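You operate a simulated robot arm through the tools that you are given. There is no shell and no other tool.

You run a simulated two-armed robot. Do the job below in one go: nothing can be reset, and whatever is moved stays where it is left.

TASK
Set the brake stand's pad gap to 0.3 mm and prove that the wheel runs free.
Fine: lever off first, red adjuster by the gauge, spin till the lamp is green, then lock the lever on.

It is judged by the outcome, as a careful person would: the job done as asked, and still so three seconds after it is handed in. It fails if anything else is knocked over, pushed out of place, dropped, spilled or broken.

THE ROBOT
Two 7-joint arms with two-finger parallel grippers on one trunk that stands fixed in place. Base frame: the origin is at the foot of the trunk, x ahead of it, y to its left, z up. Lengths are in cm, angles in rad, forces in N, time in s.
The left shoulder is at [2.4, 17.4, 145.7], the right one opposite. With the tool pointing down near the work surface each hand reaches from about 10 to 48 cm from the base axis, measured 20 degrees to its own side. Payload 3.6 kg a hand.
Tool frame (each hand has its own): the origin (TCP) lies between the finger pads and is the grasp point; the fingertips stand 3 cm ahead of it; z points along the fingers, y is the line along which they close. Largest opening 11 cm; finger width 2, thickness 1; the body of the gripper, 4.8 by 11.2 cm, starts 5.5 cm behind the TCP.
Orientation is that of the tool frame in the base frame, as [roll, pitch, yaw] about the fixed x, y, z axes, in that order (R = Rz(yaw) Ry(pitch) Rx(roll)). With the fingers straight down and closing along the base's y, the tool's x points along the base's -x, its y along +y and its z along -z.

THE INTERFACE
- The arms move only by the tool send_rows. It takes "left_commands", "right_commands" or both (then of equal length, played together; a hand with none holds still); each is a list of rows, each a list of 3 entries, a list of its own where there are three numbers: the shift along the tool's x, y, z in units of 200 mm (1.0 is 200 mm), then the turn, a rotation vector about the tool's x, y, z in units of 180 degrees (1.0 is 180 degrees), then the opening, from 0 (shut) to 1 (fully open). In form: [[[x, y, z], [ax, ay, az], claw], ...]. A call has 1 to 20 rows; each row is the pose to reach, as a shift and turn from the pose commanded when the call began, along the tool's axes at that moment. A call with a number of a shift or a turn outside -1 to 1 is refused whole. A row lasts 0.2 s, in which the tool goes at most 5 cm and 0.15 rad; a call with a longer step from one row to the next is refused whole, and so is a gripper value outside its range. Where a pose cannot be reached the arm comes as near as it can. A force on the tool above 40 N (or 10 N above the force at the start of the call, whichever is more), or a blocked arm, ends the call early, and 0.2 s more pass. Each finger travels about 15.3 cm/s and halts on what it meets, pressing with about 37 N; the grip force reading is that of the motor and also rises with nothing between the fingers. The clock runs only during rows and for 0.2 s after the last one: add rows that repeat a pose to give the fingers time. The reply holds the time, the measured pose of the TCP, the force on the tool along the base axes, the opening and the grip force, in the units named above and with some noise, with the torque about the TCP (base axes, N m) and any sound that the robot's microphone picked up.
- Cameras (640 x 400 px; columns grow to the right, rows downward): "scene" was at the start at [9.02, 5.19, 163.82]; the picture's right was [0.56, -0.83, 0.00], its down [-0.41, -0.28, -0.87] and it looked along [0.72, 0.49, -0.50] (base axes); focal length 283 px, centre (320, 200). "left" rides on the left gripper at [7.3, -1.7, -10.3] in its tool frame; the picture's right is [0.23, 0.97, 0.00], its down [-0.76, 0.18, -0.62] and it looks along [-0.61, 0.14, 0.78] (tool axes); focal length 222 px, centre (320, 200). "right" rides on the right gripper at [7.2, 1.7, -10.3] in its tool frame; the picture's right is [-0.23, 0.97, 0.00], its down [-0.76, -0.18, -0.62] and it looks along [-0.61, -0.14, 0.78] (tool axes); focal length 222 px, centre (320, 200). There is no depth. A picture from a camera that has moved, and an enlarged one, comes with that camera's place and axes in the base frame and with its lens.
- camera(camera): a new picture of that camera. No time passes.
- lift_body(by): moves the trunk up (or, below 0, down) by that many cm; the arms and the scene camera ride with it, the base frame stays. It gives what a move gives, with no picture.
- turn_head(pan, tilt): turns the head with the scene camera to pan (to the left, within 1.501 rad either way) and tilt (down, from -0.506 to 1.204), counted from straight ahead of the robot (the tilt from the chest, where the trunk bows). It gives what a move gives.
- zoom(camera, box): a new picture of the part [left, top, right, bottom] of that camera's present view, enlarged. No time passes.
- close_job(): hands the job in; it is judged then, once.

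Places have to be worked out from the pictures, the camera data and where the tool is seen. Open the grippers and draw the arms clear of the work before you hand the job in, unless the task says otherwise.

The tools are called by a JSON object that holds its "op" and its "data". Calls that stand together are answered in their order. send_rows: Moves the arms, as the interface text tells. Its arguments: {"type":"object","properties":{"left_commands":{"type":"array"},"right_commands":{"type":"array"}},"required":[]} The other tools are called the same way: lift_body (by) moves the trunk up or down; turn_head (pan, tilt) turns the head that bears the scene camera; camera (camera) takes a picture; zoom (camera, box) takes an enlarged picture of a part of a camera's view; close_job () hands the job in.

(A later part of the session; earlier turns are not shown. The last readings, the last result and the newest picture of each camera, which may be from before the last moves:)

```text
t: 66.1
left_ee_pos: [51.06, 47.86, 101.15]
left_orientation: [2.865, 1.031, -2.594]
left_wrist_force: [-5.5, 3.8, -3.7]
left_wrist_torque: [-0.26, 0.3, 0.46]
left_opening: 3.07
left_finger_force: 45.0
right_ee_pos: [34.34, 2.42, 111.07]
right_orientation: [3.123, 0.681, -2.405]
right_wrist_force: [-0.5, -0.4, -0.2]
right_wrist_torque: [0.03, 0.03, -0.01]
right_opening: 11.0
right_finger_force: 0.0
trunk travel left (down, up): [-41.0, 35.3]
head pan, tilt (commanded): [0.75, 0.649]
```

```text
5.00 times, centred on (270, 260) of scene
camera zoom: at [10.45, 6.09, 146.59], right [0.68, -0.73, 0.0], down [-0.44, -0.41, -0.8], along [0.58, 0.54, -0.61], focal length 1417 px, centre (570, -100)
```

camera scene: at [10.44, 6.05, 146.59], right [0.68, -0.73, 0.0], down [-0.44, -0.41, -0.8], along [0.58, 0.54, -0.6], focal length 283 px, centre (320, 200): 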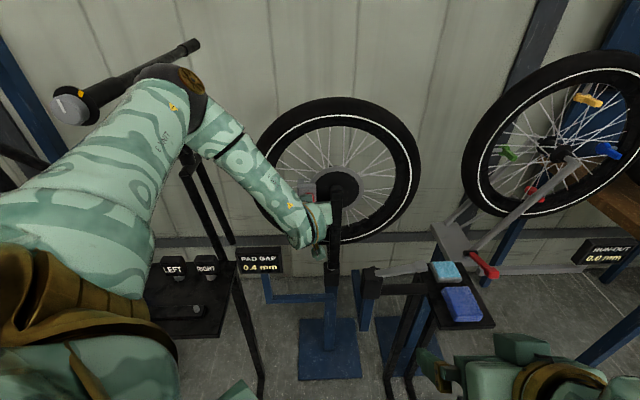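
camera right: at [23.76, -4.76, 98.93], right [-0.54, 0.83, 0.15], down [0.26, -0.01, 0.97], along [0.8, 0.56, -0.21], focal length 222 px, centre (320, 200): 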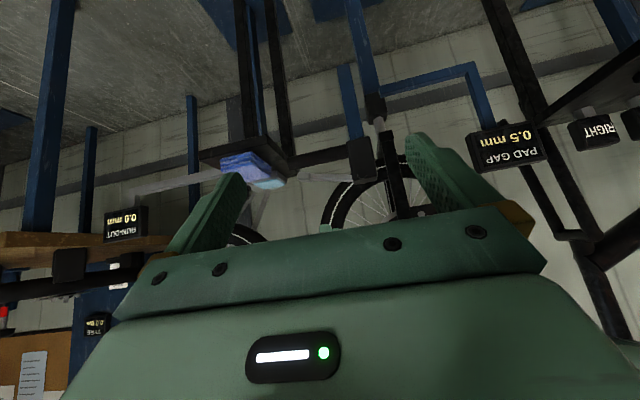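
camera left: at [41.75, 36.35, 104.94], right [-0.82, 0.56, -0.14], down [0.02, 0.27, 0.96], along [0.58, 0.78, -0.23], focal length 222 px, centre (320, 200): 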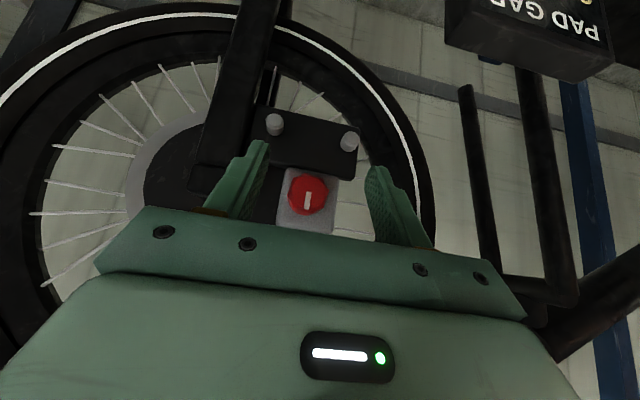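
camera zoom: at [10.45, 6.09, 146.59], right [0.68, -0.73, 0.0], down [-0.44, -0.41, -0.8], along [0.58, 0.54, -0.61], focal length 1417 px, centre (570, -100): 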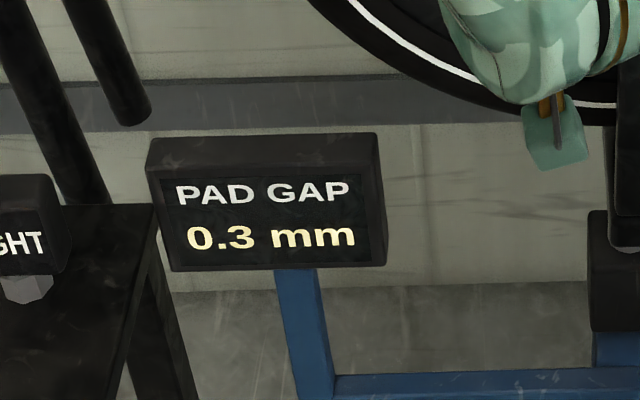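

The gauge stays at 0.3 mm, now near the middle of its range. I'll release the knob and back straight off along its axis.

{"op": "send_rows", "data": {"left_commands": [[[0, 0, 0], [0, 0, 0], 0.5], [[0, 0, 0], [0, 0, 0], 0.5], [[0.05, 0, -0.087], [0, 0, 0], 0.5], [[0.1, 0, -0.173], [0.0111, 0, -0.0193], 0.5], [[0.15, 0, -0.26], [0.0222, 0, -0.0385], 0.5], [[0.2, 0, -0.3465], [0.0222, 0, -0.0385], 0.5]]}}

{"op": "camera", "data": {"camera": "scene"}}

{"op": "zoom", "data": {"camera": "scene", "box": [220, 220, 400, 330]}}

{"op": "zoom", "data": {"camera": "left", "box": [120, 0, 520, 250]}}

```text
t: 67.5
left_ee_pos: [45.75, 42.86, 102.46]
left_orientation: [-3.141, 1.046, -2.357]
left_wrist_force: [1.3, 0.0, 0.0]
left_wrist_torque: [-0.01, -0.02, -0.01]
left_opening: 5.49
left_finger_force: 0.1
left hand out of reach, approached as far as the arm can: row 5, 6
right_ee_pos: [34.31, 2.42, 110.99]
right_orientation: [3.121, 0.68, -2.405]
right_wrist_force: [-0.6, -0.1, -0.1]
right_wrist_torque: [0.0, -0.02, 0.03]
right_opening: 11.0
right_finger_force: 0.1
trunk travel left (down, up): [-41.0, 35.3]
head pan, tilt (commanded): [0.75, 0.649]
```

```text
taken
camera scene: at [10.45, 6.0, 146.59], right [0.68, -0.73, 0.0], down [-0.44, -0.41, -0.8], along [0.58, 0.54, -0.6], focal length 283 px, centre (320, 200)
```

scene: 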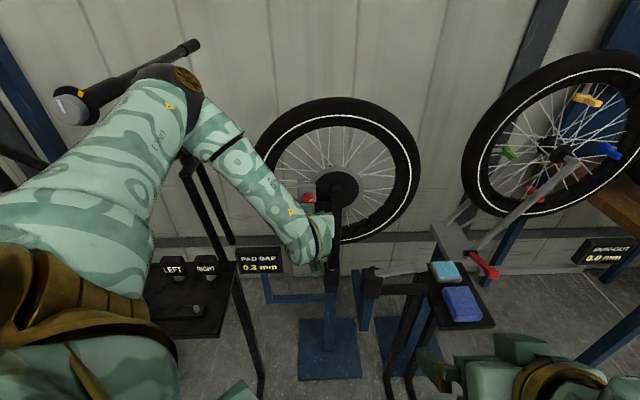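

```text
3.56 times, centred on (310, 275) of scene
camera zoom: at [10.45, 6.0, 146.59], right [0.68, -0.73, 0.0], down [-0.44, -0.41, -0.8], along [0.58, 0.54, -0.6], focal length 1008 px, centre (356, -67)
```

zoom: 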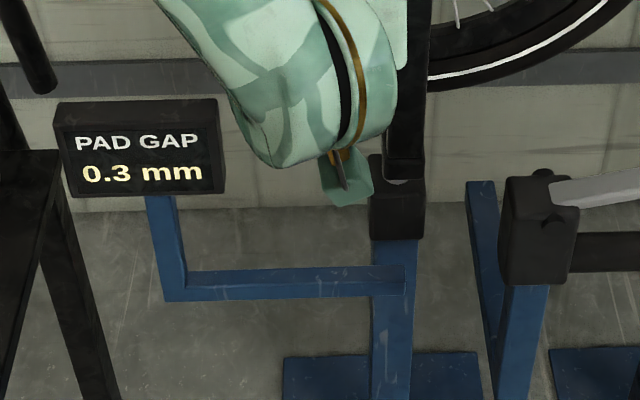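

```text
1.60 times, centred on (320, 125) of left
camera zoom: at [38.06, 32.62, 101.26], right [-0.77, 0.61, -0.2], down [-0.24, 0.01, 0.97], along [0.59, 0.79, 0.13], focal length 355 px, centre (320, 320)
```

zoom: 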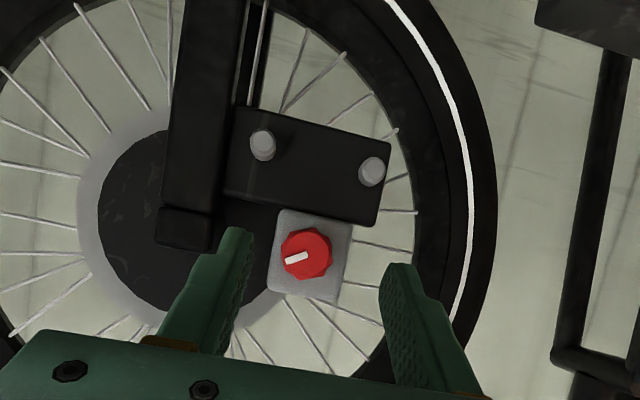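

Gauge reads 0.3 mm with the hand clear. Next, spinning: I re-derive the wheel from two heights of the scene camera – plane at d ≈ 79.5, centre u ≈ 10.2, z ≈ 101, radius ≈ 24.5, so the tyre's top is near z ≈ 125.5. I'll raise the trunk so the left hand can stroke the tread on top.

{"op": "lift_body", "data": {"by": 12}}

{"op": "send_rows", "data": {"left_commands": [[[-0.15, -0.02, -0.09], [0, 0, 0], 0.3], [[-0.3, -0.04, -0.18], [0, 0, 0], 0], [[-0.45, -0.06, -0.27], [0, 0, 0], 0], [[-0.6, -0.08, -0.36], [0, 0, 0], 0], [[-0.75, -0.1, -0.45], [0, 0, 0], 0]]}}

{"op": "camera", "data": {"camera": "scene"}}

```text
t: 69.0
left_ee_pos: [45.39, 42.9, 116.01]
left_orientation: [-3.094, 1.07, -2.319]
left_wrist_force: [0.6, 0.0, 0.0]
left_wrist_torque: [0.0, -0.03, 0.03]
left_opening: 5.49
left_finger_force: 0.1
right_ee_pos: [34.41, 2.47, 123.03]
right_orientation: [3.12, 0.68, -2.405]
right_wrist_force: [0.6, -0.1, -0.4]
right_wrist_torque: [-0.01, -0.01, 0.0]
right_opening: 10.99
right_finger_force: 0.2
trunk travel left (down, up): [-53.0, 23.3]
head pan, tilt (commanded): [0.75, 0.649]
```

```text
t: 70.2
left_ee_pos: [46.14, 41.14, 133.61]
left_orientation: [-3.095, 1.07, -2.318]
left_wrist_force: [0.6, 0.1, -0.1]
left_wrist_torque: [0.01, -0.01, 0.01]
left_opening: 0.0
left_finger_force: 37.2
right_ee_pos: [34.24, 2.34, 123.12]
right_orientation: [3.12, 0.682, -2.406]
right_wrist_force: [-0.1, -0.8, 0.2]
right_wrist_torque: [-0.01, 0.0, -0.01]
right_opening: 11.0
right_finger_force: 0.1
trunk travel left (down, up): [-53.0, 23.3]
head pan, tilt (commanded): [0.75, 0.649]
```

```text
taken
camera scene: at [8.21, 5.91, 158.67], right [0.68, -0.73, 0.0], down [-0.44, -0.41, -0.8], along [0.58, 0.54, -0.6], focal length 283 px, centre (320, 200)
```

scene: 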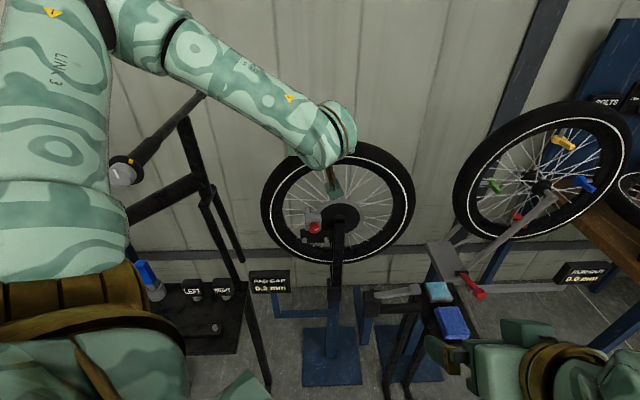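

The hand is clear above, fingers closed. I'll move it right and forward to just before the tyre's top (d ≈ 71), pitching up slightly, and look from the left camera.

{"op": "send_rows", "data": {"left_commands": [[[-0.05, -0.13, 0.1], [0, -0.016, 0], 0], [[-0.1, -0.26, 0.2], [0, -0.032, 0], 0], [[-0.155, -0.39, 0.3], [0, -0.048, 0], 0], [[-0.2065, -0.525, 0.402], [0, -0.06, 0], 0]]}}

{"op": "camera", "data": {"camera": "left"}}

{"op": "camera", "data": {"camera": "scene"}}

```text
t: 71.2
left_ee_pos: [60.05, 40.15, 133.45]
left_orientation: [-3.07, 1.258, -2.291]
left_wrist_force: [-0.8, -0.4, 0.6]
left_wrist_torque: [-0.05, 0.03, 0.02]
left_opening: 0.01
left_finger_force: 37.2
right_ee_pos: [34.49, 2.33, 122.96]
right_orientation: [3.12, 0.68, -2.406]
right_wrist_force: [-0.3, 0.2, 0.3]
right_wrist_torque: [0.0, 0.02, -0.02]
right_opening: 11.01
right_finger_force: 0.0
trunk travel left (down, up): [-53.0, 23.3]
head pan, tilt (commanded): [0.75, 0.649]
```

```text
taken
camera left: at [52.8, 30.27, 129.75], right [-0.73, 0.64, -0.24], down [-0.39, -0.11, 0.91], along [0.55, 0.76, 0.33], focal length 222 px, centre (320, 200)
```

left: 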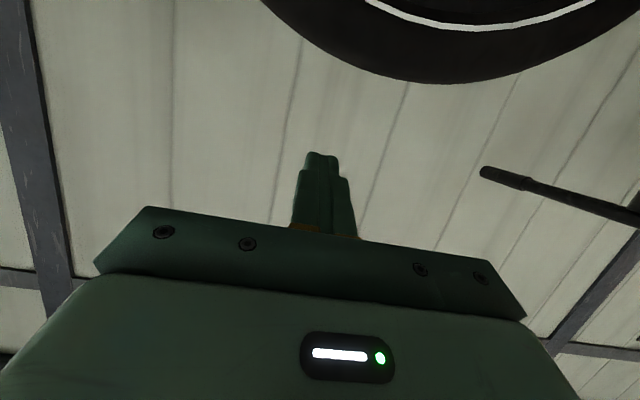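

```text
taken
camera scene: at [8.46, 5.99, 158.65], right [0.68, -0.73, 0.0], down [-0.44, -0.41, -0.8], along [0.58, 0.54, -0.61], focal length 283 px, centre (320, 200)
```

scene: 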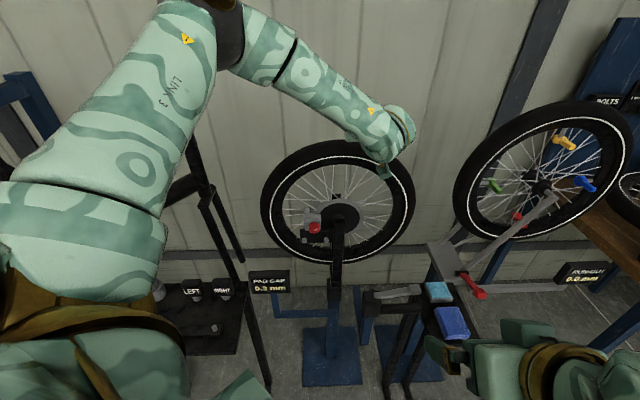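

The tyre's top shows at about z ≈ 125. I'll move the closed fingers forward over the tread, staying ~3 cm above it.

{"op": "send_rows", "data": {"left_commands": [[[0.0, 0, 0.127], [0, 0, 0], 0], [[0.0, 0, 0.254], [0, 0, 0], 0], [[0.0, 0, 0.37], [0, 0, 0], 0]]}}

{"op": "camera", "data": {"camera": "left"}}

{"op": "zoom", "data": {"camera": "scene", "box": [250, 80, 450, 220]}}

```text
t: 72.0
left_ee_pos: [65.0, 45.06, 131.22]
left_orientation: [-3.068, 1.258, -2.288]
left_wrist_force: [0.3, 0.1, -0.3]
left_wrist_torque: [-0.01, 0.03, 0.01]
left_opening: 0.01
left_finger_force: 36.9
right_ee_pos: [34.45, 2.4, 123.11]
right_orientation: [3.119, 0.682, -2.406]
right_wrist_force: [0.2, -0.1, -0.2]
right_wrist_torque: [0.02, 0.01, 0.0]
right_opening: 11.01
right_finger_force: 0.1
trunk travel left (down, up): [-53.0, 23.3]
head pan, tilt (commanded): [0.75, 0.649]
```

```text
taken
camera left: at [57.67, 35.21, 127.55], right [-0.73, 0.64, -0.24], down [-0.39, -0.11, 0.91], along [0.55, 0.76, 0.33], focal length 222 px, centre (320, 200)
```

left: 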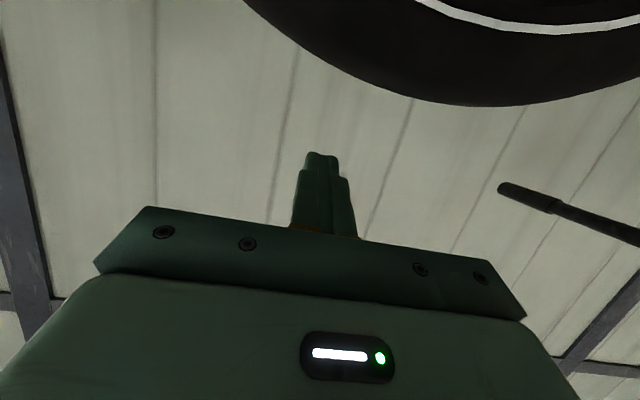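

```text
2.86 times, centred on (350, 150) of scene
camera zoom: at [8.29, 6.04, 158.66], right [0.68, -0.73, 0.0], down [-0.44, -0.41, -0.8], along [0.58, 0.54, -0.61], focal length 810 px, centre (234, 343)
```

zoom: 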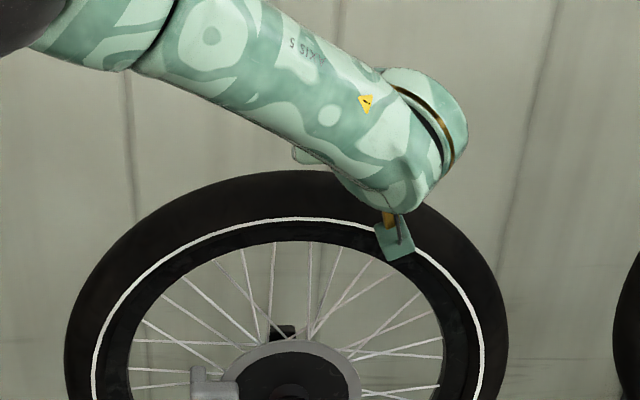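

The tread's top is at z ≈ 124.5–125. I'll lower to just above it (3.5 cm down) and check the force.

{"op": "send_rows", "data": {"left_commands": [[[0.0833, 0, 0.0268], [0, 0, 0], 0], [[0.1665, 0, 0.0535], [0, 0, 0], 0]]}}

{"op": "send_rows", "data": {"left_commands": [[[0.0143, 0, 0.0046], [0, 0, 0], 0], [[0.0286, 0, 0.0092], [0, 0, 0], 0]]}}

{"op": "camera", "data": {"camera": "left"}}

```text
t: 72.6
left_ee_pos: [64.65, 45.16, 128.1]
left_orientation: [-3.066, 1.256, -2.288]
left_wrist_force: [0.7, -0.2, 0.0]
left_wrist_torque: [0.05, -0.01, 0.0]
left_opening: 0.0
left_finger_force: 37.0
left hand out of reach, approached as far as the arm can: row 2
right_ee_pos: [34.35, 2.44, 122.99]
right_orientation: [3.12, 0.68, -2.404]
right_wrist_force: [-0.3, 0.3, -0.2]
right_wrist_torque: [0.01, 0.04, -0.01]
right_opening: 11.01
right_finger_force: 0.0
trunk travel left (down, up): [-53.0, 23.3]
head pan, tilt (commanded): [0.75, 0.649]
```

```text
t: 73.2
left_ee_pos: [64.32, 45.25, 127.73]
left_orientation: [-3.07, 1.259, -2.289]
left_wrist_force: [0.3, 0.2, 0.4]
left_wrist_torque: [0.01, -0.01, 0.03]
left_opening: 0.0
left_finger_force: 36.9
left hand out of reach, approached as far as the arm can: row 2
right_ee_pos: [34.27, 2.35, 122.95]
right_orientation: [3.119, 0.681, -2.404]
right_wrist_force: [0.5, -0.3, 0.2]
right_wrist_torque: [0.01, 0.0, 0.02]
right_opening: 11.0
right_finger_force: 0.1
trunk travel left (down, up): [-53.0, 23.3]
head pan, tilt (commanded): [0.75, 0.649]
```

```text
taken
camera left: at [57.05, 35.36, 123.91], right [-0.73, 0.64, -0.24], down [-0.39, -0.11, 0.91], along [0.56, 0.76, 0.33], focal length 222 px, centre (320, 200)
```

left: 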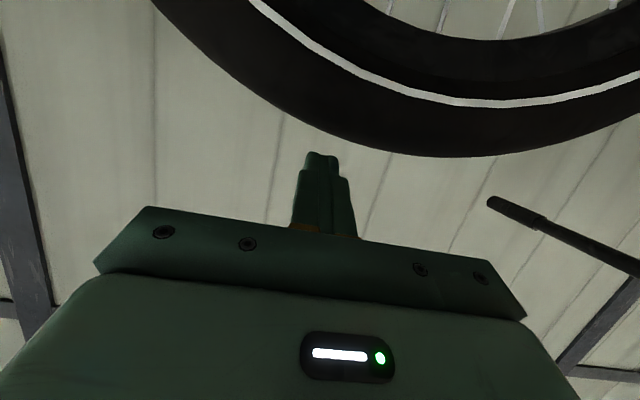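

The arm is at its limit downward here with no contact yet. I'll raise the hand 5 cm, lower the trunk 5 cm, which regains room below.

{"op": "send_rows", "data": {"left_commands": [[[-0.119, 0, -0.0384], [0, 0, 0], 0], [[-0.238, 0, -0.0768], [0, 0, 0], 0]]}}

{"op": "lift_body", "data": {"by": -5}}

{"op": "camera", "data": {"camera": "left"}}

{"op": "camera", "data": {"camera": "scene"}}

```text
t: 73.8
left_ee_pos: [64.11, 45.43, 132.69]
left_orientation: [-3.069, 1.258, -2.289]
left_wrist_force: [0.0, 0.6, -1.2]
left_wrist_torque: [0.02, -0.01, 0.0]
left_opening: 0.0
left_finger_force: 37.3
right_ee_pos: [34.26, 2.4, 123.06]
right_orientation: [3.119, 0.684, -2.405]
right_wrist_force: [0.6, 0.0, 0.2]
right_wrist_torque: [-0.02, -0.01, -0.02]
right_opening: 10.98
right_finger_force: 0.0
trunk travel left (down, up): [-53.0, 23.3]
head pan, tilt (commanded): [0.75, 0.649]
```

```text
t: 74.7
left_ee_pos: [64.2, 45.39, 127.71]
left_orientation: [-3.07, 1.257, -2.288]
left_wrist_force: [0.1, 0.3, 1.4]
left_wrist_torque: [-0.01, -0.03, 0.03]
left_opening: 0.01
left_finger_force: 36.8
right_ee_pos: [34.41, 2.48, 118.09]
right_orientation: [3.12, 0.682, -2.406]
right_wrist_force: [0.4, -0.2, -0.4]
right_wrist_torque: [0.04, 0.02, -0.02]
right_opening: 11.0
right_finger_force: 0.0
trunk travel left (down, up): [-48.0, 28.3]
head pan, tilt (commanded): [0.75, 0.649]
```

```text
taken
camera left: at [56.93, 35.44, 123.95], right [-0.73, 0.64, -0.24], down [-0.39, -0.11, 0.91], along [0.55, 0.76, 0.33], focal length 222 px, centre (320, 200)
```

left: 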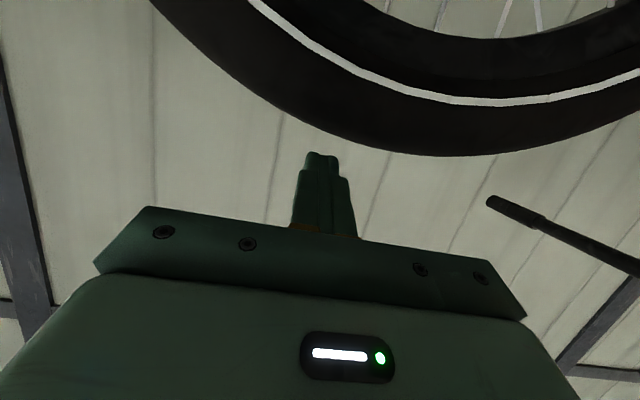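

```text
taken
camera scene: at [8.94, 5.99, 153.65], right [0.68, -0.73, 0.0], down [-0.44, -0.41, -0.8], along [0.58, 0.54, -0.6], focal length 283 px, centre (320, 200)
```

scene: 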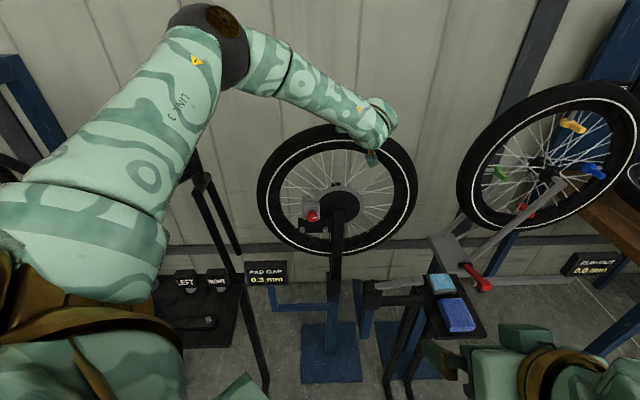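

The tread's top is confirmed at d ≈ 80, z ≈ 124.5. I'll go forward 1.5 cm and down 1.6 cm, then creep down to first contact.

{"op": "send_rows", "data": {"left_commands": [[[0.0, 0, 0.075], [0, 0, 0], 0], [[0.053, 0, 0.096], [0, 0, 0], 0]]}}

{"op": "send_rows", "data": {"left_commands": [[[0.0143, 0, 0.0046], [0, 0, 0], 0], [[0.0143, 0, 0.0046], [0, 0, 0], 0]]}}

```text
t: 75.3
left_ee_pos: [65.41, 46.4, 126.43]
left_orientation: [-3.059, 1.266, -2.281]
left_wrist_force: [4.9, 2.8, 13.8]
left_wrist_torque: [0.34, -0.29, 0.01]
left_opening: 0.0
left_finger_force: 37.1
right_ee_pos: [34.2, 2.35, 118.13]
right_orientation: [3.121, 0.683, -2.404]
right_wrist_force: [0.3, 0.3, 0.8]
right_wrist_torque: [-0.02, 0.01, 0.02]
right_opening: 10.98
right_finger_force: 0.1
trunk travel left (down, up): [-48.0, 28.3]
head pan, tilt (commanded): [0.75, 0.649]
```

```text
t: 75.9
left_ee_pos: [65.53, 46.29, 126.36]
left_orientation: [-3.059, 1.271, -2.28]
left_wrist_force: [14.2, 9.2, 35.1]
left_wrist_torque: [0.94, -0.82, -0.08]
left_opening: 0.0
left_finger_force: 37.2
right_ee_pos: [34.19, 2.37, 118.18]
right_orientation: [3.121, 0.682, -2.406]
right_wrist_force: [0.3, 0.2, 1.0]
right_wrist_torque: [-0.01, 0.0, 0.01]
right_opening: 10.99
right_finger_force: 0.0
trunk travel left (down, up): [-48.0, 28.3]
head pan, tilt (commanded): [0.75, 0.649]
```

Contact made (35 N, a bit much). I'll ease to ~15 N and sweep left along the tread's arc, lifting off at the end so the wheel keeps turning.

{"op": "send_rows", "data": {"left_commands": [[[-0.0157, 0, -0.0051], [0, 0, 0], 0], [[-0.0304, 0.225, -0.0098], [0, 0, 0], 0], [[-0.0071, 0.45, -0.0023], [0, 0, 0], 0], [[0.0566, 0.675, 0.0183], [0, 0, 0], 0], [[-0.0913, 0.855, -0.0295], [0, 0, 0], 0]]}}

{"op": "zoom", "data": {"camera": "scene", "box": [230, 110, 430, 330]}}

```text
t: 77.1
left_ee_pos: [52.98, 58.29, 127.0]
left_orientation: [-3.065, 1.251, -2.288]
left_wrist_force: [-0.1, 0.2, 0.8]
left_wrist_torque: [0.0, 0.05, -0.02]
left_opening: 0.01
left_finger_force: 36.4
right_ee_pos: [34.12, 2.28, 118.07]
right_orientation: [3.122, 0.683, -2.406]
right_wrist_force: [-0.4, -0.5, 0.7]
right_wrist_torque: [0.0, 0.04, -0.02]
right_opening: 11.0
right_finger_force: 0.0
trunk travel left (down, up): [-48.0, 28.3]
head pan, tilt (commanded): [0.75, 0.649]
```

```text
1.82 times, centred on (330, 220) of scene
camera zoom: at [8.77, 5.96, 153.62], right [0.68, -0.73, 0.0], down [-0.44, -0.41, -0.8], along [0.58, 0.54, -0.6], focal length 515 px, centre (302, 164)
```

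zoom: 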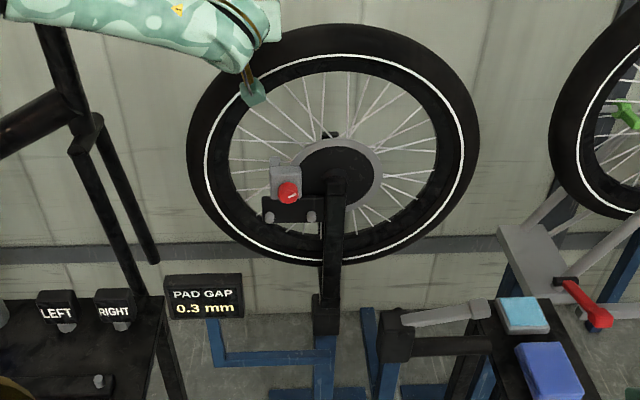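

The sweep completed without a stop. I'll check whether the wheel is turning by comparing spokes across a short hold, also looking for any lamp.

{"op": "zoom", "data": {"camera": "scene", "box": [260, 130, 400, 250]}}

{"op": "send_rows", "data": {"left_commands": [[[-0.05, 0, -0.015], [0, 0, 0], 0]]}}

{"op": "zoom", "data": {"camera": "scene", "box": [260, 130, 400, 250]}}

```text
3.33 times, centred on (330, 190) of scene
camera zoom: at [8.77, 5.96, 153.62], right [0.68, -0.73, 0.0], down [-0.44, -0.41, -0.8], along [0.58, 0.54, -0.6], focal length 944 px, centre (287, 233)
```

zoom: 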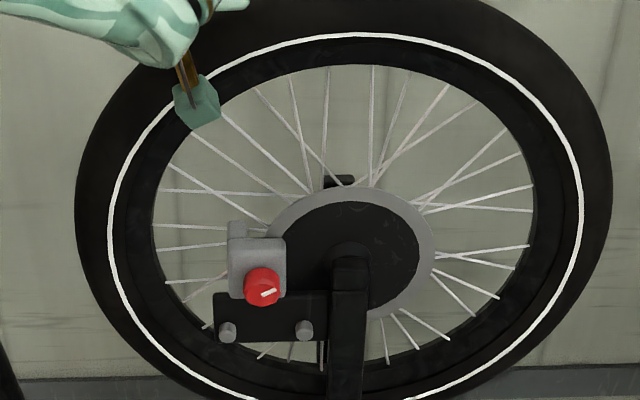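

```text
t: 77.5
left_ee_pos: [53.22, 58.45, 128.19]
left_orientation: [-3.07, 1.258, -2.291]
left_wrist_force: [0.5, -0.4, -0.1]
left_wrist_torque: [0.01, 0.01, 0.0]
left_opening: 0.02
left_finger_force: 36.5
right_ee_pos: [34.46, 2.41, 118.1]
right_orientation: [3.12, 0.68, -2.405]
right_wrist_force: [0.4, 0.6, 0.3]
right_wrist_torque: [-0.03, 0.02, -0.02]
right_opening: 10.99
right_finger_force: 0.1
trunk travel left (down, up): [-48.0, 28.3]
head pan, tilt (commanded): [0.75, 0.649]
```

```text
3.33 times, centred on (330, 190) of scene
camera zoom: at [9.0, 6.05, 153.63], right [0.68, -0.73, 0.0], down [-0.44, -0.41, -0.8], along [0.58, 0.54, -0.61], focal length 944 px, centre (287, 233)
```

zoom: 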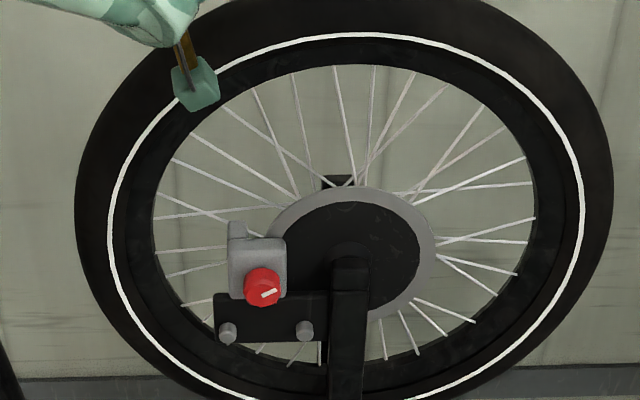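

The spoke pattern changed between frames, so the wheel is coasting freely. Now look for the lamp.

{"op": "camera", "data": {"camera": "scene"}}

{"op": "zoom", "data": {"camera": "scene", "box": [230, 230, 430, 350]}}

{"op": "zoom", "data": {"camera": "right", "box": [240, 60, 560, 220]}}

```text
taken
camera scene: at [9.0, 6.05, 153.63], right [0.68, -0.73, 0.0], down [-0.44, -0.41, -0.8], along [0.58, 0.54, -0.61], focal length 283 px, centre (320, 200)
```

scene: 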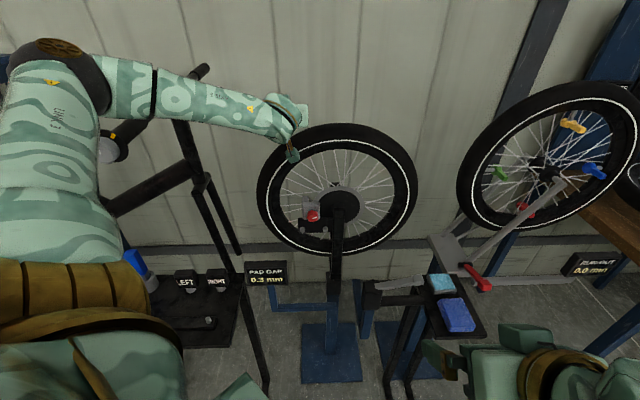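

```text
3.20 times, centred on (330, 290) of scene
camera zoom: at [9.0, 6.05, 153.63], right [0.68, -0.73, 0.0], down [-0.44, -0.41, -0.8], along [0.58, 0.54, -0.61], focal length 907 px, centre (288, -88)
```

zoom: 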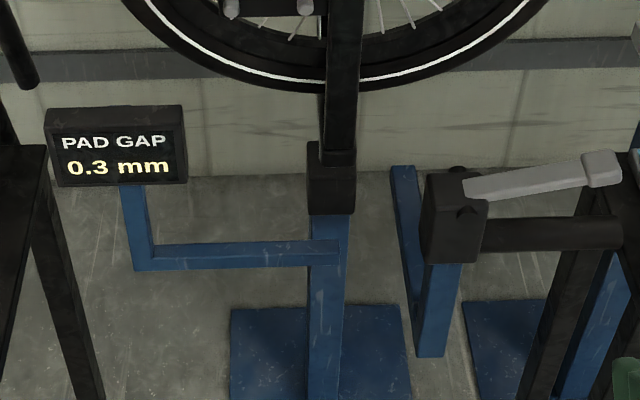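

```text
2.00 times, centred on (400, 140) of right
camera zoom: at [24.31, -4.62, 121.54], right [-0.53, 0.83, 0.16], down [0.28, -0.01, 0.96], along [0.8, 0.56, -0.23], focal length 444 px, centre (160, 320)
```

zoom: 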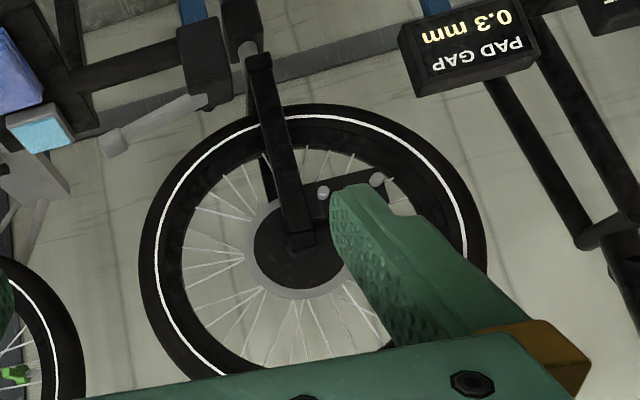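

No lamp lit near the stand yet. I'll look around for it, including the blue panel on the right, which carries lamps and labels.

{"op": "turn_head", "data": {"pan": 0.2, "tilt": 0.4}}

{"op": "camera", "data": {"camera": "scene"}}

{"op": "zoom", "data": {"camera": "scene", "box": [380, 60, 540, 200]}}

```text
t: 78.5
left_ee_pos: [53.19, 58.67, 128.29]
left_orientation: [-3.068, 1.259, -2.289]
left_wrist_force: [-0.3, -1.0, -1.0]
left_wrist_torque: [0.02, 0.02, -0.02]
left_opening: 0.0
left_finger_force: 36.7
right_ee_pos: [34.42, 2.55, 118.17]
right_orientation: [3.12, 0.681, -2.405]
right_wrist_force: [0.5, 0.7, 0.3]
right_wrist_torque: [0.04, 0.0, -0.06]
right_opening: 11.02
right_finger_force: 0.0
trunk travel left (down, up): [-48.0, 28.3]
head pan, tilt (commanded): [0.201, 0.4]
```

```text
taken
camera scene: at [11.72, 1.96, 155.88], right [0.2, -0.98, 0.0], down [-0.38, -0.08, -0.92], along [0.9, 0.18, -0.39], focal length 283 px, centre (320, 200)
```

scene: 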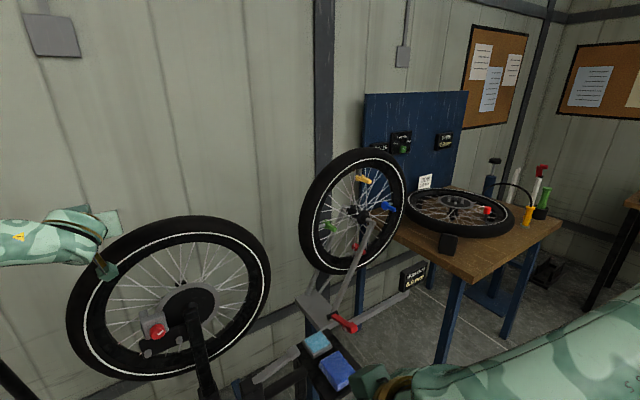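

```text
2.86 times, centred on (460, 130) of scene
camera zoom: at [11.72, 1.96, 155.88], right [0.2, -0.98, 0.0], down [-0.38, -0.08, -0.92], along [0.9, 0.18, -0.39], focal length 810 px, centre (-80, 400)
```

zoom: 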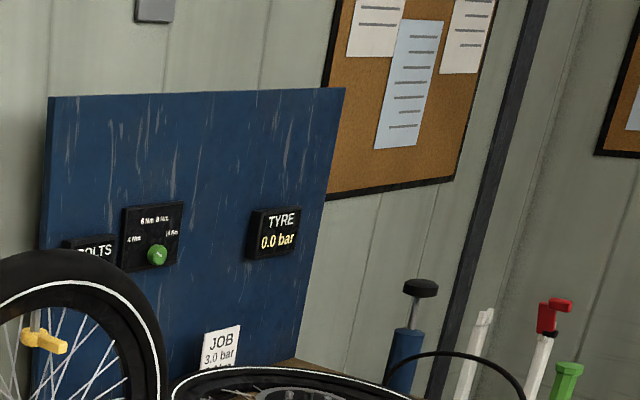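

That panel is a torque setting for another job. I'll look closely at the brake stand's display and post again for a lamp, and check whether the wheel still turns.

{"op": "turn_head", "data": {"pan": 0.75, "tilt": 0.65}}

{"op": "zoom", "data": {"camera": "scene", "box": [235, 250, 305, 300]}}

{"op": "zoom", "data": {"camera": "scene", "box": [260, 130, 400, 250]}}

{"op": "zoom", "data": {"camera": "scene", "box": [290, 260, 440, 340]}}

```text
t: 79.4
left_ee_pos: [53.2, 58.41, 128.19]
left_orientation: [-3.068, 1.26, -2.288]
left_wrist_force: [-0.5, -0.5, 0.2]
left_wrist_torque: [-0.01, 0.03, 0.0]
left_opening: 0.0
left_finger_force: 36.5
right_ee_pos: [34.46, 2.35, 118.01]
right_orientation: [3.12, 0.682, -2.406]
right_wrist_force: [1.1, -0.5, 0.6]
right_wrist_torque: [0.0, -0.02, 0.03]
right_opening: 11.01
right_finger_force: 0.0
trunk travel left (down, up): [-48.0, 28.3]
head pan, tilt (commanded): [0.75, 0.649]
```

```text
8.00 times, centred on (270, 275) of scene
camera zoom: at [8.99, 6.0, 153.64], right [0.68, -0.73, 0.0], down [-0.44, -0.41, -0.8], along [0.58, 0.54, -0.6], focal length 2267 px, centre (720, -400)
```

zoom: 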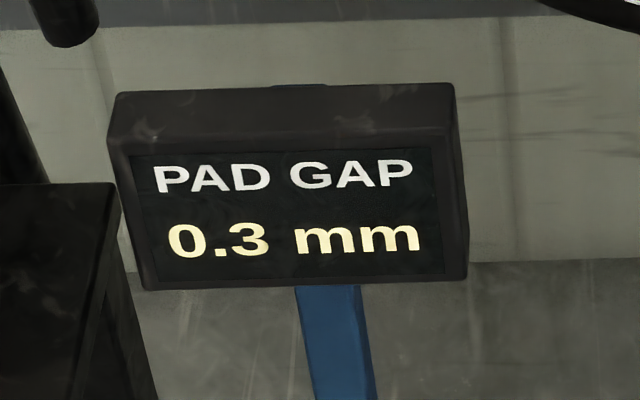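

```text
3.33 times, centred on (330, 190) of scene
camera zoom: at [8.99, 6.0, 153.64], right [0.68, -0.73, 0.0], down [-0.44, -0.41, -0.8], along [0.58, 0.54, -0.6], focal length 944 px, centre (287, 233)
```

zoom: 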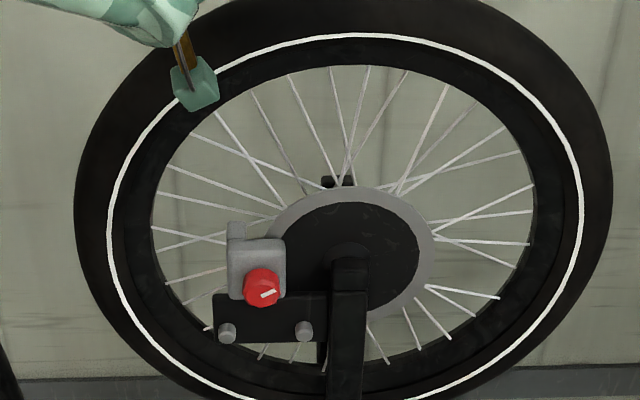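

```text
4.27 times, centred on (365, 300) of scene
camera zoom: at [8.99, 6.0, 153.64], right [0.68, -0.73, 0.0], down [-0.44, -0.41, -0.8], along [0.58, 0.54, -0.6], focal length 1209 px, centre (128, -227)
```

zoom: 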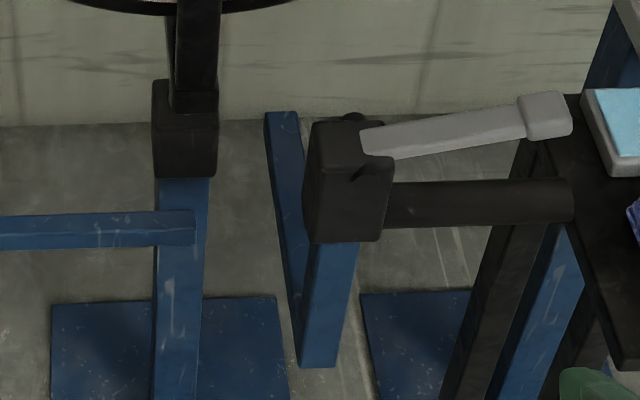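

Still no lamp visible, though the pattern of spokes has changed again. I'll use the left camera (hand at upper left of the wheel) to look over the stand from another side.

{"op": "camera", "data": {"camera": "left"}}

{"op": "camera", "data": {"camera": "right"}}

{"op": "zoom", "data": {"camera": "scene", "box": [260, 130, 400, 250]}}

```text
taken
camera left: at [45.9, 48.64, 124.54], right [-0.73, 0.64, -0.24], down [-0.39, -0.11, 0.91], along [0.55, 0.76, 0.33], focal length 222 px, centre (320, 200)
```

left: 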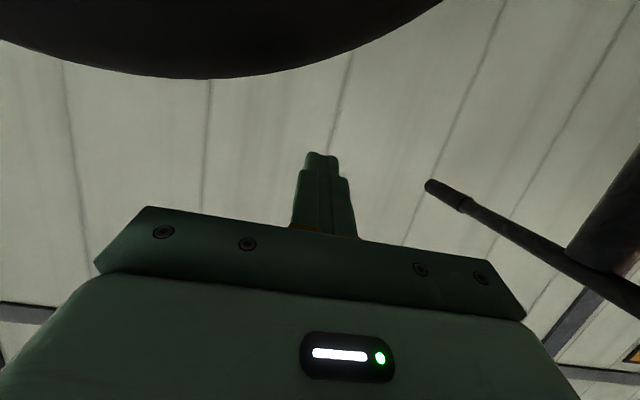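

```text
taken
camera right: at [24.3, -4.65, 121.55], right [-0.53, 0.83, 0.16], down [0.28, -0.01, 0.96], along [0.8, 0.56, -0.23], focal length 222 px, centre (320, 200)
```

right: 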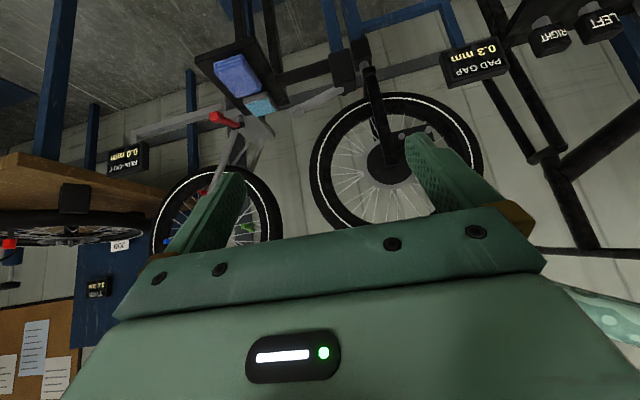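

```text
3.33 times, centred on (330, 190) of scene
camera zoom: at [8.99, 6.0, 153.64], right [0.68, -0.73, 0.0], down [-0.44, -0.41, -0.8], along [0.58, 0.54, -0.6], focal length 944 px, centre (287, 233)
```

zoom: 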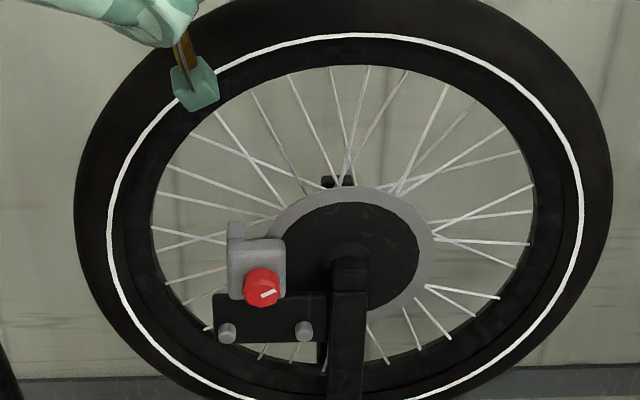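

I'll hold one row and compare the spokes to see if the wheel is still turning.

{"op": "send_rows", "data": {"left_commands": [[[0, 0, 0], [0, 0, 0], 0]]}}

{"op": "zoom", "data": {"camera": "scene", "box": [260, 130, 400, 250]}}

{"op": "zoom", "data": {"camera": "right", "box": [300, 0, 540, 240]}}

```text
t: 79.8
left_ee_pos: [53.21, 58.46, 128.39]
left_orientation: [-3.068, 1.259, -2.288]
left_wrist_force: [0.0, -0.5, -0.2]
left_wrist_torque: [0.0, 0.03, 0.01]
left_opening: 0.01
left_finger_force: 36.8
right_ee_pos: [34.36, 2.4, 118.05]
right_orientation: [3.122, 0.681, -2.405]
right_wrist_force: [0.5, -0.4, -0.7]
right_wrist_torque: [0.0, -0.02, 0.02]
right_opening: 11.01
right_finger_force: 0.0
trunk travel left (down, up): [-48.0, 28.3]
head pan, tilt (commanded): [0.75, 0.649]
```

```text
3.33 times, centred on (330, 190) of scene
camera zoom: at [8.98, 6.01, 153.64], right [0.68, -0.73, 0.0], down [-0.44, -0.41, -0.8], along [0.58, 0.54, -0.6], focal length 944 px, centre (287, 233)
```

zoom: 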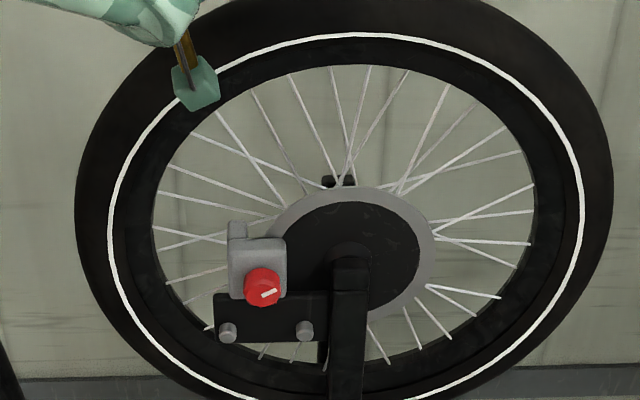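

```text
1.67 times, centred on (420, 120) of right
camera zoom: at [24.3, -4.65, 121.55], right [-0.53, 0.83, 0.16], down [0.28, -0.01, 0.96], along [0.8, 0.56, -0.23], focal length 370 px, centre (153, 333)
```

zoom: 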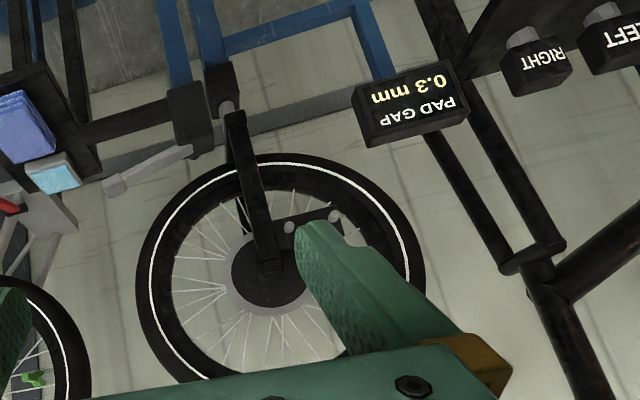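

The wheel has stopped again, so one stroke gives less than a turn. A grey cylinder at the foot of the black post (on the stand's block) is my lamp candidate. I'll give two more strokes in one call, lifting and returning between them.

{"op": "send_rows", "data": {"left_commands": [[[-0.0262, -0.225, -0.0084], [0, 0, 0], 0], [[-0.0214, -0.45, -0.0069], [0, 0, 0], 0], [[-0.0167, -0.675, -0.0054], [0, 0, 0], 0], [[0.0119, -0.9, 0.0038], [0, 0, 0], 0], [[0.1323, -0.9, 0.0425], [0, 0, 0], 0], [[0.1118, -0.675, 0.036], [0, 0, 0], 0], [[0.1295, -0.45, 0.0416], [0, 0, 0], 0], [[0.1875, -0.225, 0.0603], [0, 0, 0], 0], [[0.0562, -0.075, 0.0181], [0, 0, 0], 0], [[-0.0262, -0.225, -0.0084], [0, 0, 0], 0], [[-0.0214, -0.45, -0.0069], [0, 0, 0], 0], [[-0.0167, -0.675, -0.0054], [0, 0, 0], 0], [[0.0119, -0.9, 0.0038], [0, 0, 0], 0], [[0.1323, -0.9, 0.0425], [0, 0, 0], 0], [[0.1118, -0.675, 0.036], [0, 0, 0], 0], [[0.1295, -0.45, 0.0416], [0, 0, 0], 0], [[0.1875, -0.225, 0.0603], [0, 0, 0], 0], [[0.0562, -0.075, 0.0181], [0, 0, 0], 0], [[0, 0, 0], [0, 0, 0], 0]]}}

{"op": "camera", "data": {"camera": "scene"}}

{"op": "zoom", "data": {"camera": "right", "box": [300, 0, 540, 240]}}

```text
t: 83.8
left_ee_pos: [53.06, 58.53, 128.27]
left_orientation: [-3.069, 1.254, -2.293]
left_wrist_force: [1.3, 0.5, 0.1]
left_wrist_torque: [-0.02, -0.02, -0.02]
left_opening: 0.01
left_finger_force: 36.5
right_ee_pos: [34.22, 2.35, 118.03]
right_orientation: [3.122, 0.682, -2.405]
right_wrist_force: [0.8, -0.2, 0.3]
right_wrist_torque: [-0.02, 0.0, 0.05]
right_opening: 11.0
right_finger_force: 0.1
trunk travel left (down, up): [-48.0, 28.3]
head pan, tilt (commanded): [0.75, 0.649]
```

```text
taken
camera scene: at [8.85, 6.0, 153.64], right [0.68, -0.73, 0.0], down [-0.44, -0.41, -0.8], along [0.58, 0.54, -0.6], focal length 283 px, centre (320, 200)
```

scene: 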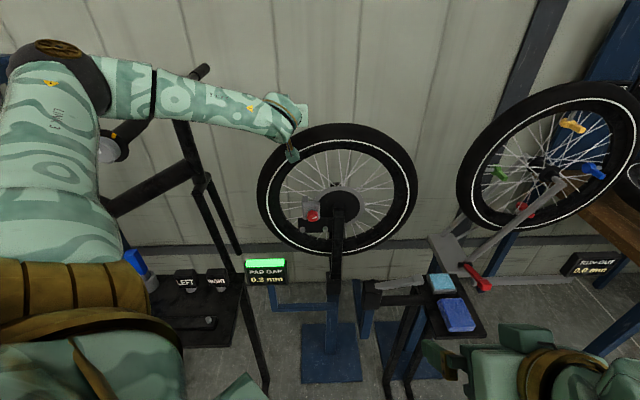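

```text
1.67 times, centred on (420, 120) of right
camera zoom: at [24.19, -4.68, 121.56], right [-0.53, 0.83, 0.16], down [0.28, -0.01, 0.96], along [0.8, 0.56, -0.23], focal length 370 px, centre (153, 333)
```

zoom: 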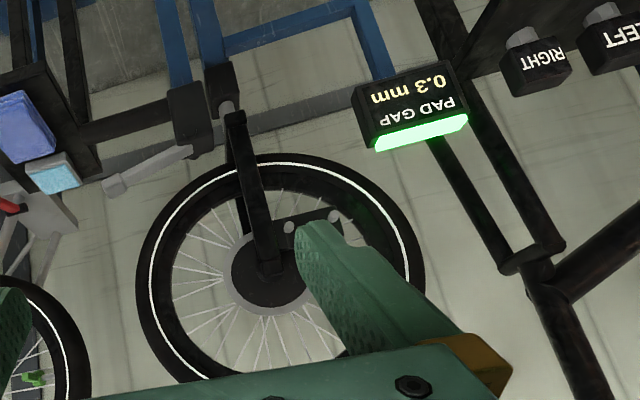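

The bar on top of the PAD GAP display is now lit green with the gauge at 0.3 mm: the wheel is proved free. Next I must lock the lever on. I'll first withdraw the left hand straight back from over the tyre.

{"op": "send_rows", "data": {"left_commands": [[[0.0, 0, -0.2], [0, 0, 0], 0], [[0.05, 0, -0.4], [0, 0, 0], 0], [[0.1, 0, -0.6], [0, 0, 0], 0], [[0.15, 0, -0.79], [0, 0, 0], 0]]}}

{"op": "camera", "data": {"camera": "scene"}}

```text
t: 84.8
left_ee_pos: [41.77, 47.17, 130.33]
left_orientation: [-3.067, 1.258, -2.287]
left_wrist_force: [-0.2, -0.3, 0.0]
left_wrist_torque: [0.03, 0.01, -0.01]
left_opening: 0.0
left_finger_force: 36.8
right_ee_pos: [34.28, 2.3, 118.04]
right_orientation: [3.121, 0.682, -2.404]
right_wrist_force: [-0.8, 0.2, 0.4]
right_wrist_torque: [0.0, -0.04, -0.02]
right_opening: 10.99
right_finger_force: 0.0
trunk travel left (down, up): [-48.0, 28.3]
head pan, tilt (commanded): [0.75, 0.649]
```

```text
taken
camera scene: at [8.88, 5.92, 153.65], right [0.68, -0.73, 0.0], down [-0.44, -0.41, -0.8], along [0.58, 0.54, -0.6], focal length 283 px, centre (320, 200)
```

scene: 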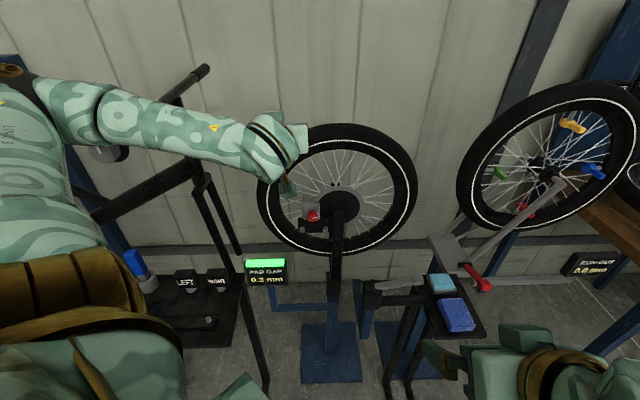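

The lamp stays green. Now I swing the left hand right and back while pitching the tool down, toward a point above and before the lever.

{"op": "send_rows", "data": {"left_commands": [[[0.054, -0.104, -0.018], [0, 0.0445, 0], 0], [[0.109, -0.209, -0.036], [0, 0.089, 0], 0], [[0.163, -0.313, -0.053], [0, 0.1335, 0], 0], [[0.218, -0.418, -0.071], [0, 0.178, 0], 0], [[0.272, -0.522, -0.089], [0, 0.2224, 0], 0], [[0.327, -0.627, -0.107], [0, 0.2669, 0], 0], [[0.381, -0.731, -0.124], [0, 0.3114, 0], 0], [[0.436, -0.836, -0.142], [0, 0.3559, 0], 0], [[0.49, -0.94, -0.16], [0, 0.4, 0], 0]]}}

{"op": "camera", "data": {"camera": "scene"}}

```text
t: 86.8
left_ee_pos: [51.02, 29.54, 122.3]
left_orientation: [-3.12, -0.001, -2.36]
left_wrist_force: [-0.3, -0.2, -0.3]
left_wrist_torque: [0.01, 0.02, 0.0]
left_opening: 0.0
left_finger_force: 37.5
right_ee_pos: [34.46, 2.39, 118.1]
right_orientation: [3.121, 0.681, -2.404]
right_wrist_force: [-0.6, 0.1, -0.1]
right_wrist_torque: [0.01, 0.0, -0.02]
right_opening: 11.0
right_finger_force: 0.0
trunk travel left (down, up): [-48.0, 28.3]
head pan, tilt (commanded): [0.75, 0.649]
```

```text
taken
camera scene: at [9.12, 5.99, 153.63], right [0.68, -0.73, 0.0], down [-0.44, -0.41, -0.8], along [0.58, 0.54, -0.61], focal length 283 px, centre (320, 200)
```

scene: 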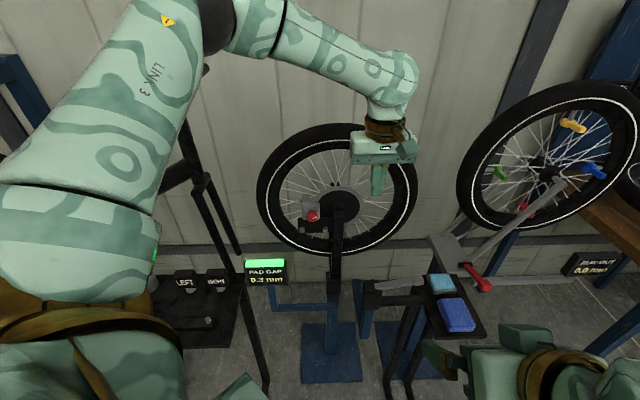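

Tool down above the block at (51, 29.5, 122), lamp still green. I'll lower the trunk 22 cm (as in the first lever operation), leaving the fingertips ≈ 8 cm above the block.

{"op": "lift_body", "data": {"by": -22}}

{"op": "camera", "data": {"camera": "scene"}}

{"op": "camera", "data": {"camera": "left"}}

{"op": "zoom", "data": {"camera": "right", "box": [240, 120, 400, 220]}}

```text
t: 89.2
left_ee_pos: [50.96, 29.63, 100.47]
left_orientation: [-3.119, 0.004, -2.36]
left_wrist_force: [0.0, 0.8, 0.9]
left_wrist_torque: [-0.01, 0.0, -0.01]
left_opening: 0.0
left_finger_force: 36.7
right_ee_pos: [34.39, 2.33, 96.11]
right_orientation: [3.121, 0.682, -2.405]
right_wrist_force: [0.8, 0.7, -0.8]
right_wrist_torque: [0.05, -0.02, -0.02]
right_opening: 10.97
right_finger_force: 0.0
trunk travel left (down, up): [-26.0, 50.3]
head pan, tilt (commanded): [0.75, 0.649]
```

```text
taken
camera scene: at [15.95, 5.99, 131.36], right [0.68, -0.73, 0.0], down [-0.44, -0.41, -0.8], along [0.58, 0.54, -0.6], focal length 283 px, centre (320, 200)
```

scene: 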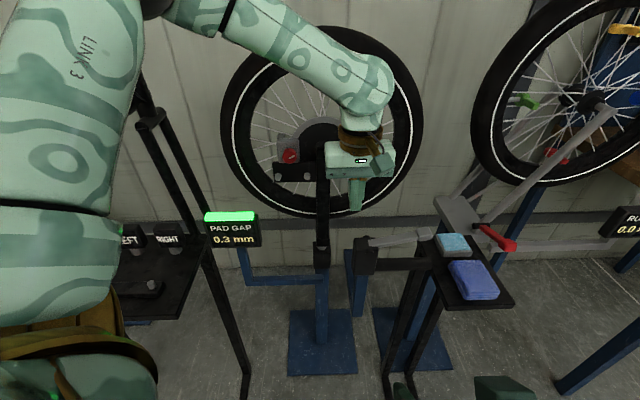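

```text
taken
camera left: at [46.88, 23.31, 110.76], right [-0.85, 0.53, -0.02], down [0.4, 0.67, 0.62], along [0.34, 0.52, -0.78], focal length 222 px, centre (320, 200)
```

left: 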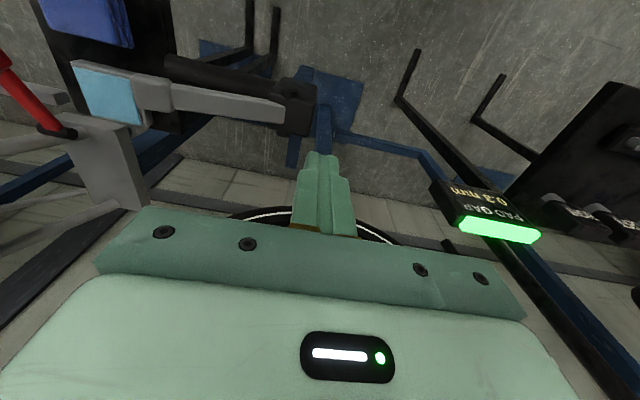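

```text
4.00 times, centred on (320, 170) of right
camera zoom: at [24.26, -4.67, 99.57], right [-0.53, 0.83, 0.16], down [0.28, -0.01, 0.96], along [0.8, 0.56, -0.23], focal length 888 px, centre (320, 320)
```

zoom: 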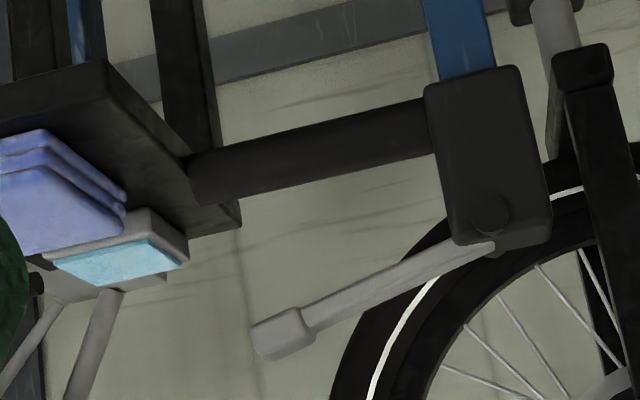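

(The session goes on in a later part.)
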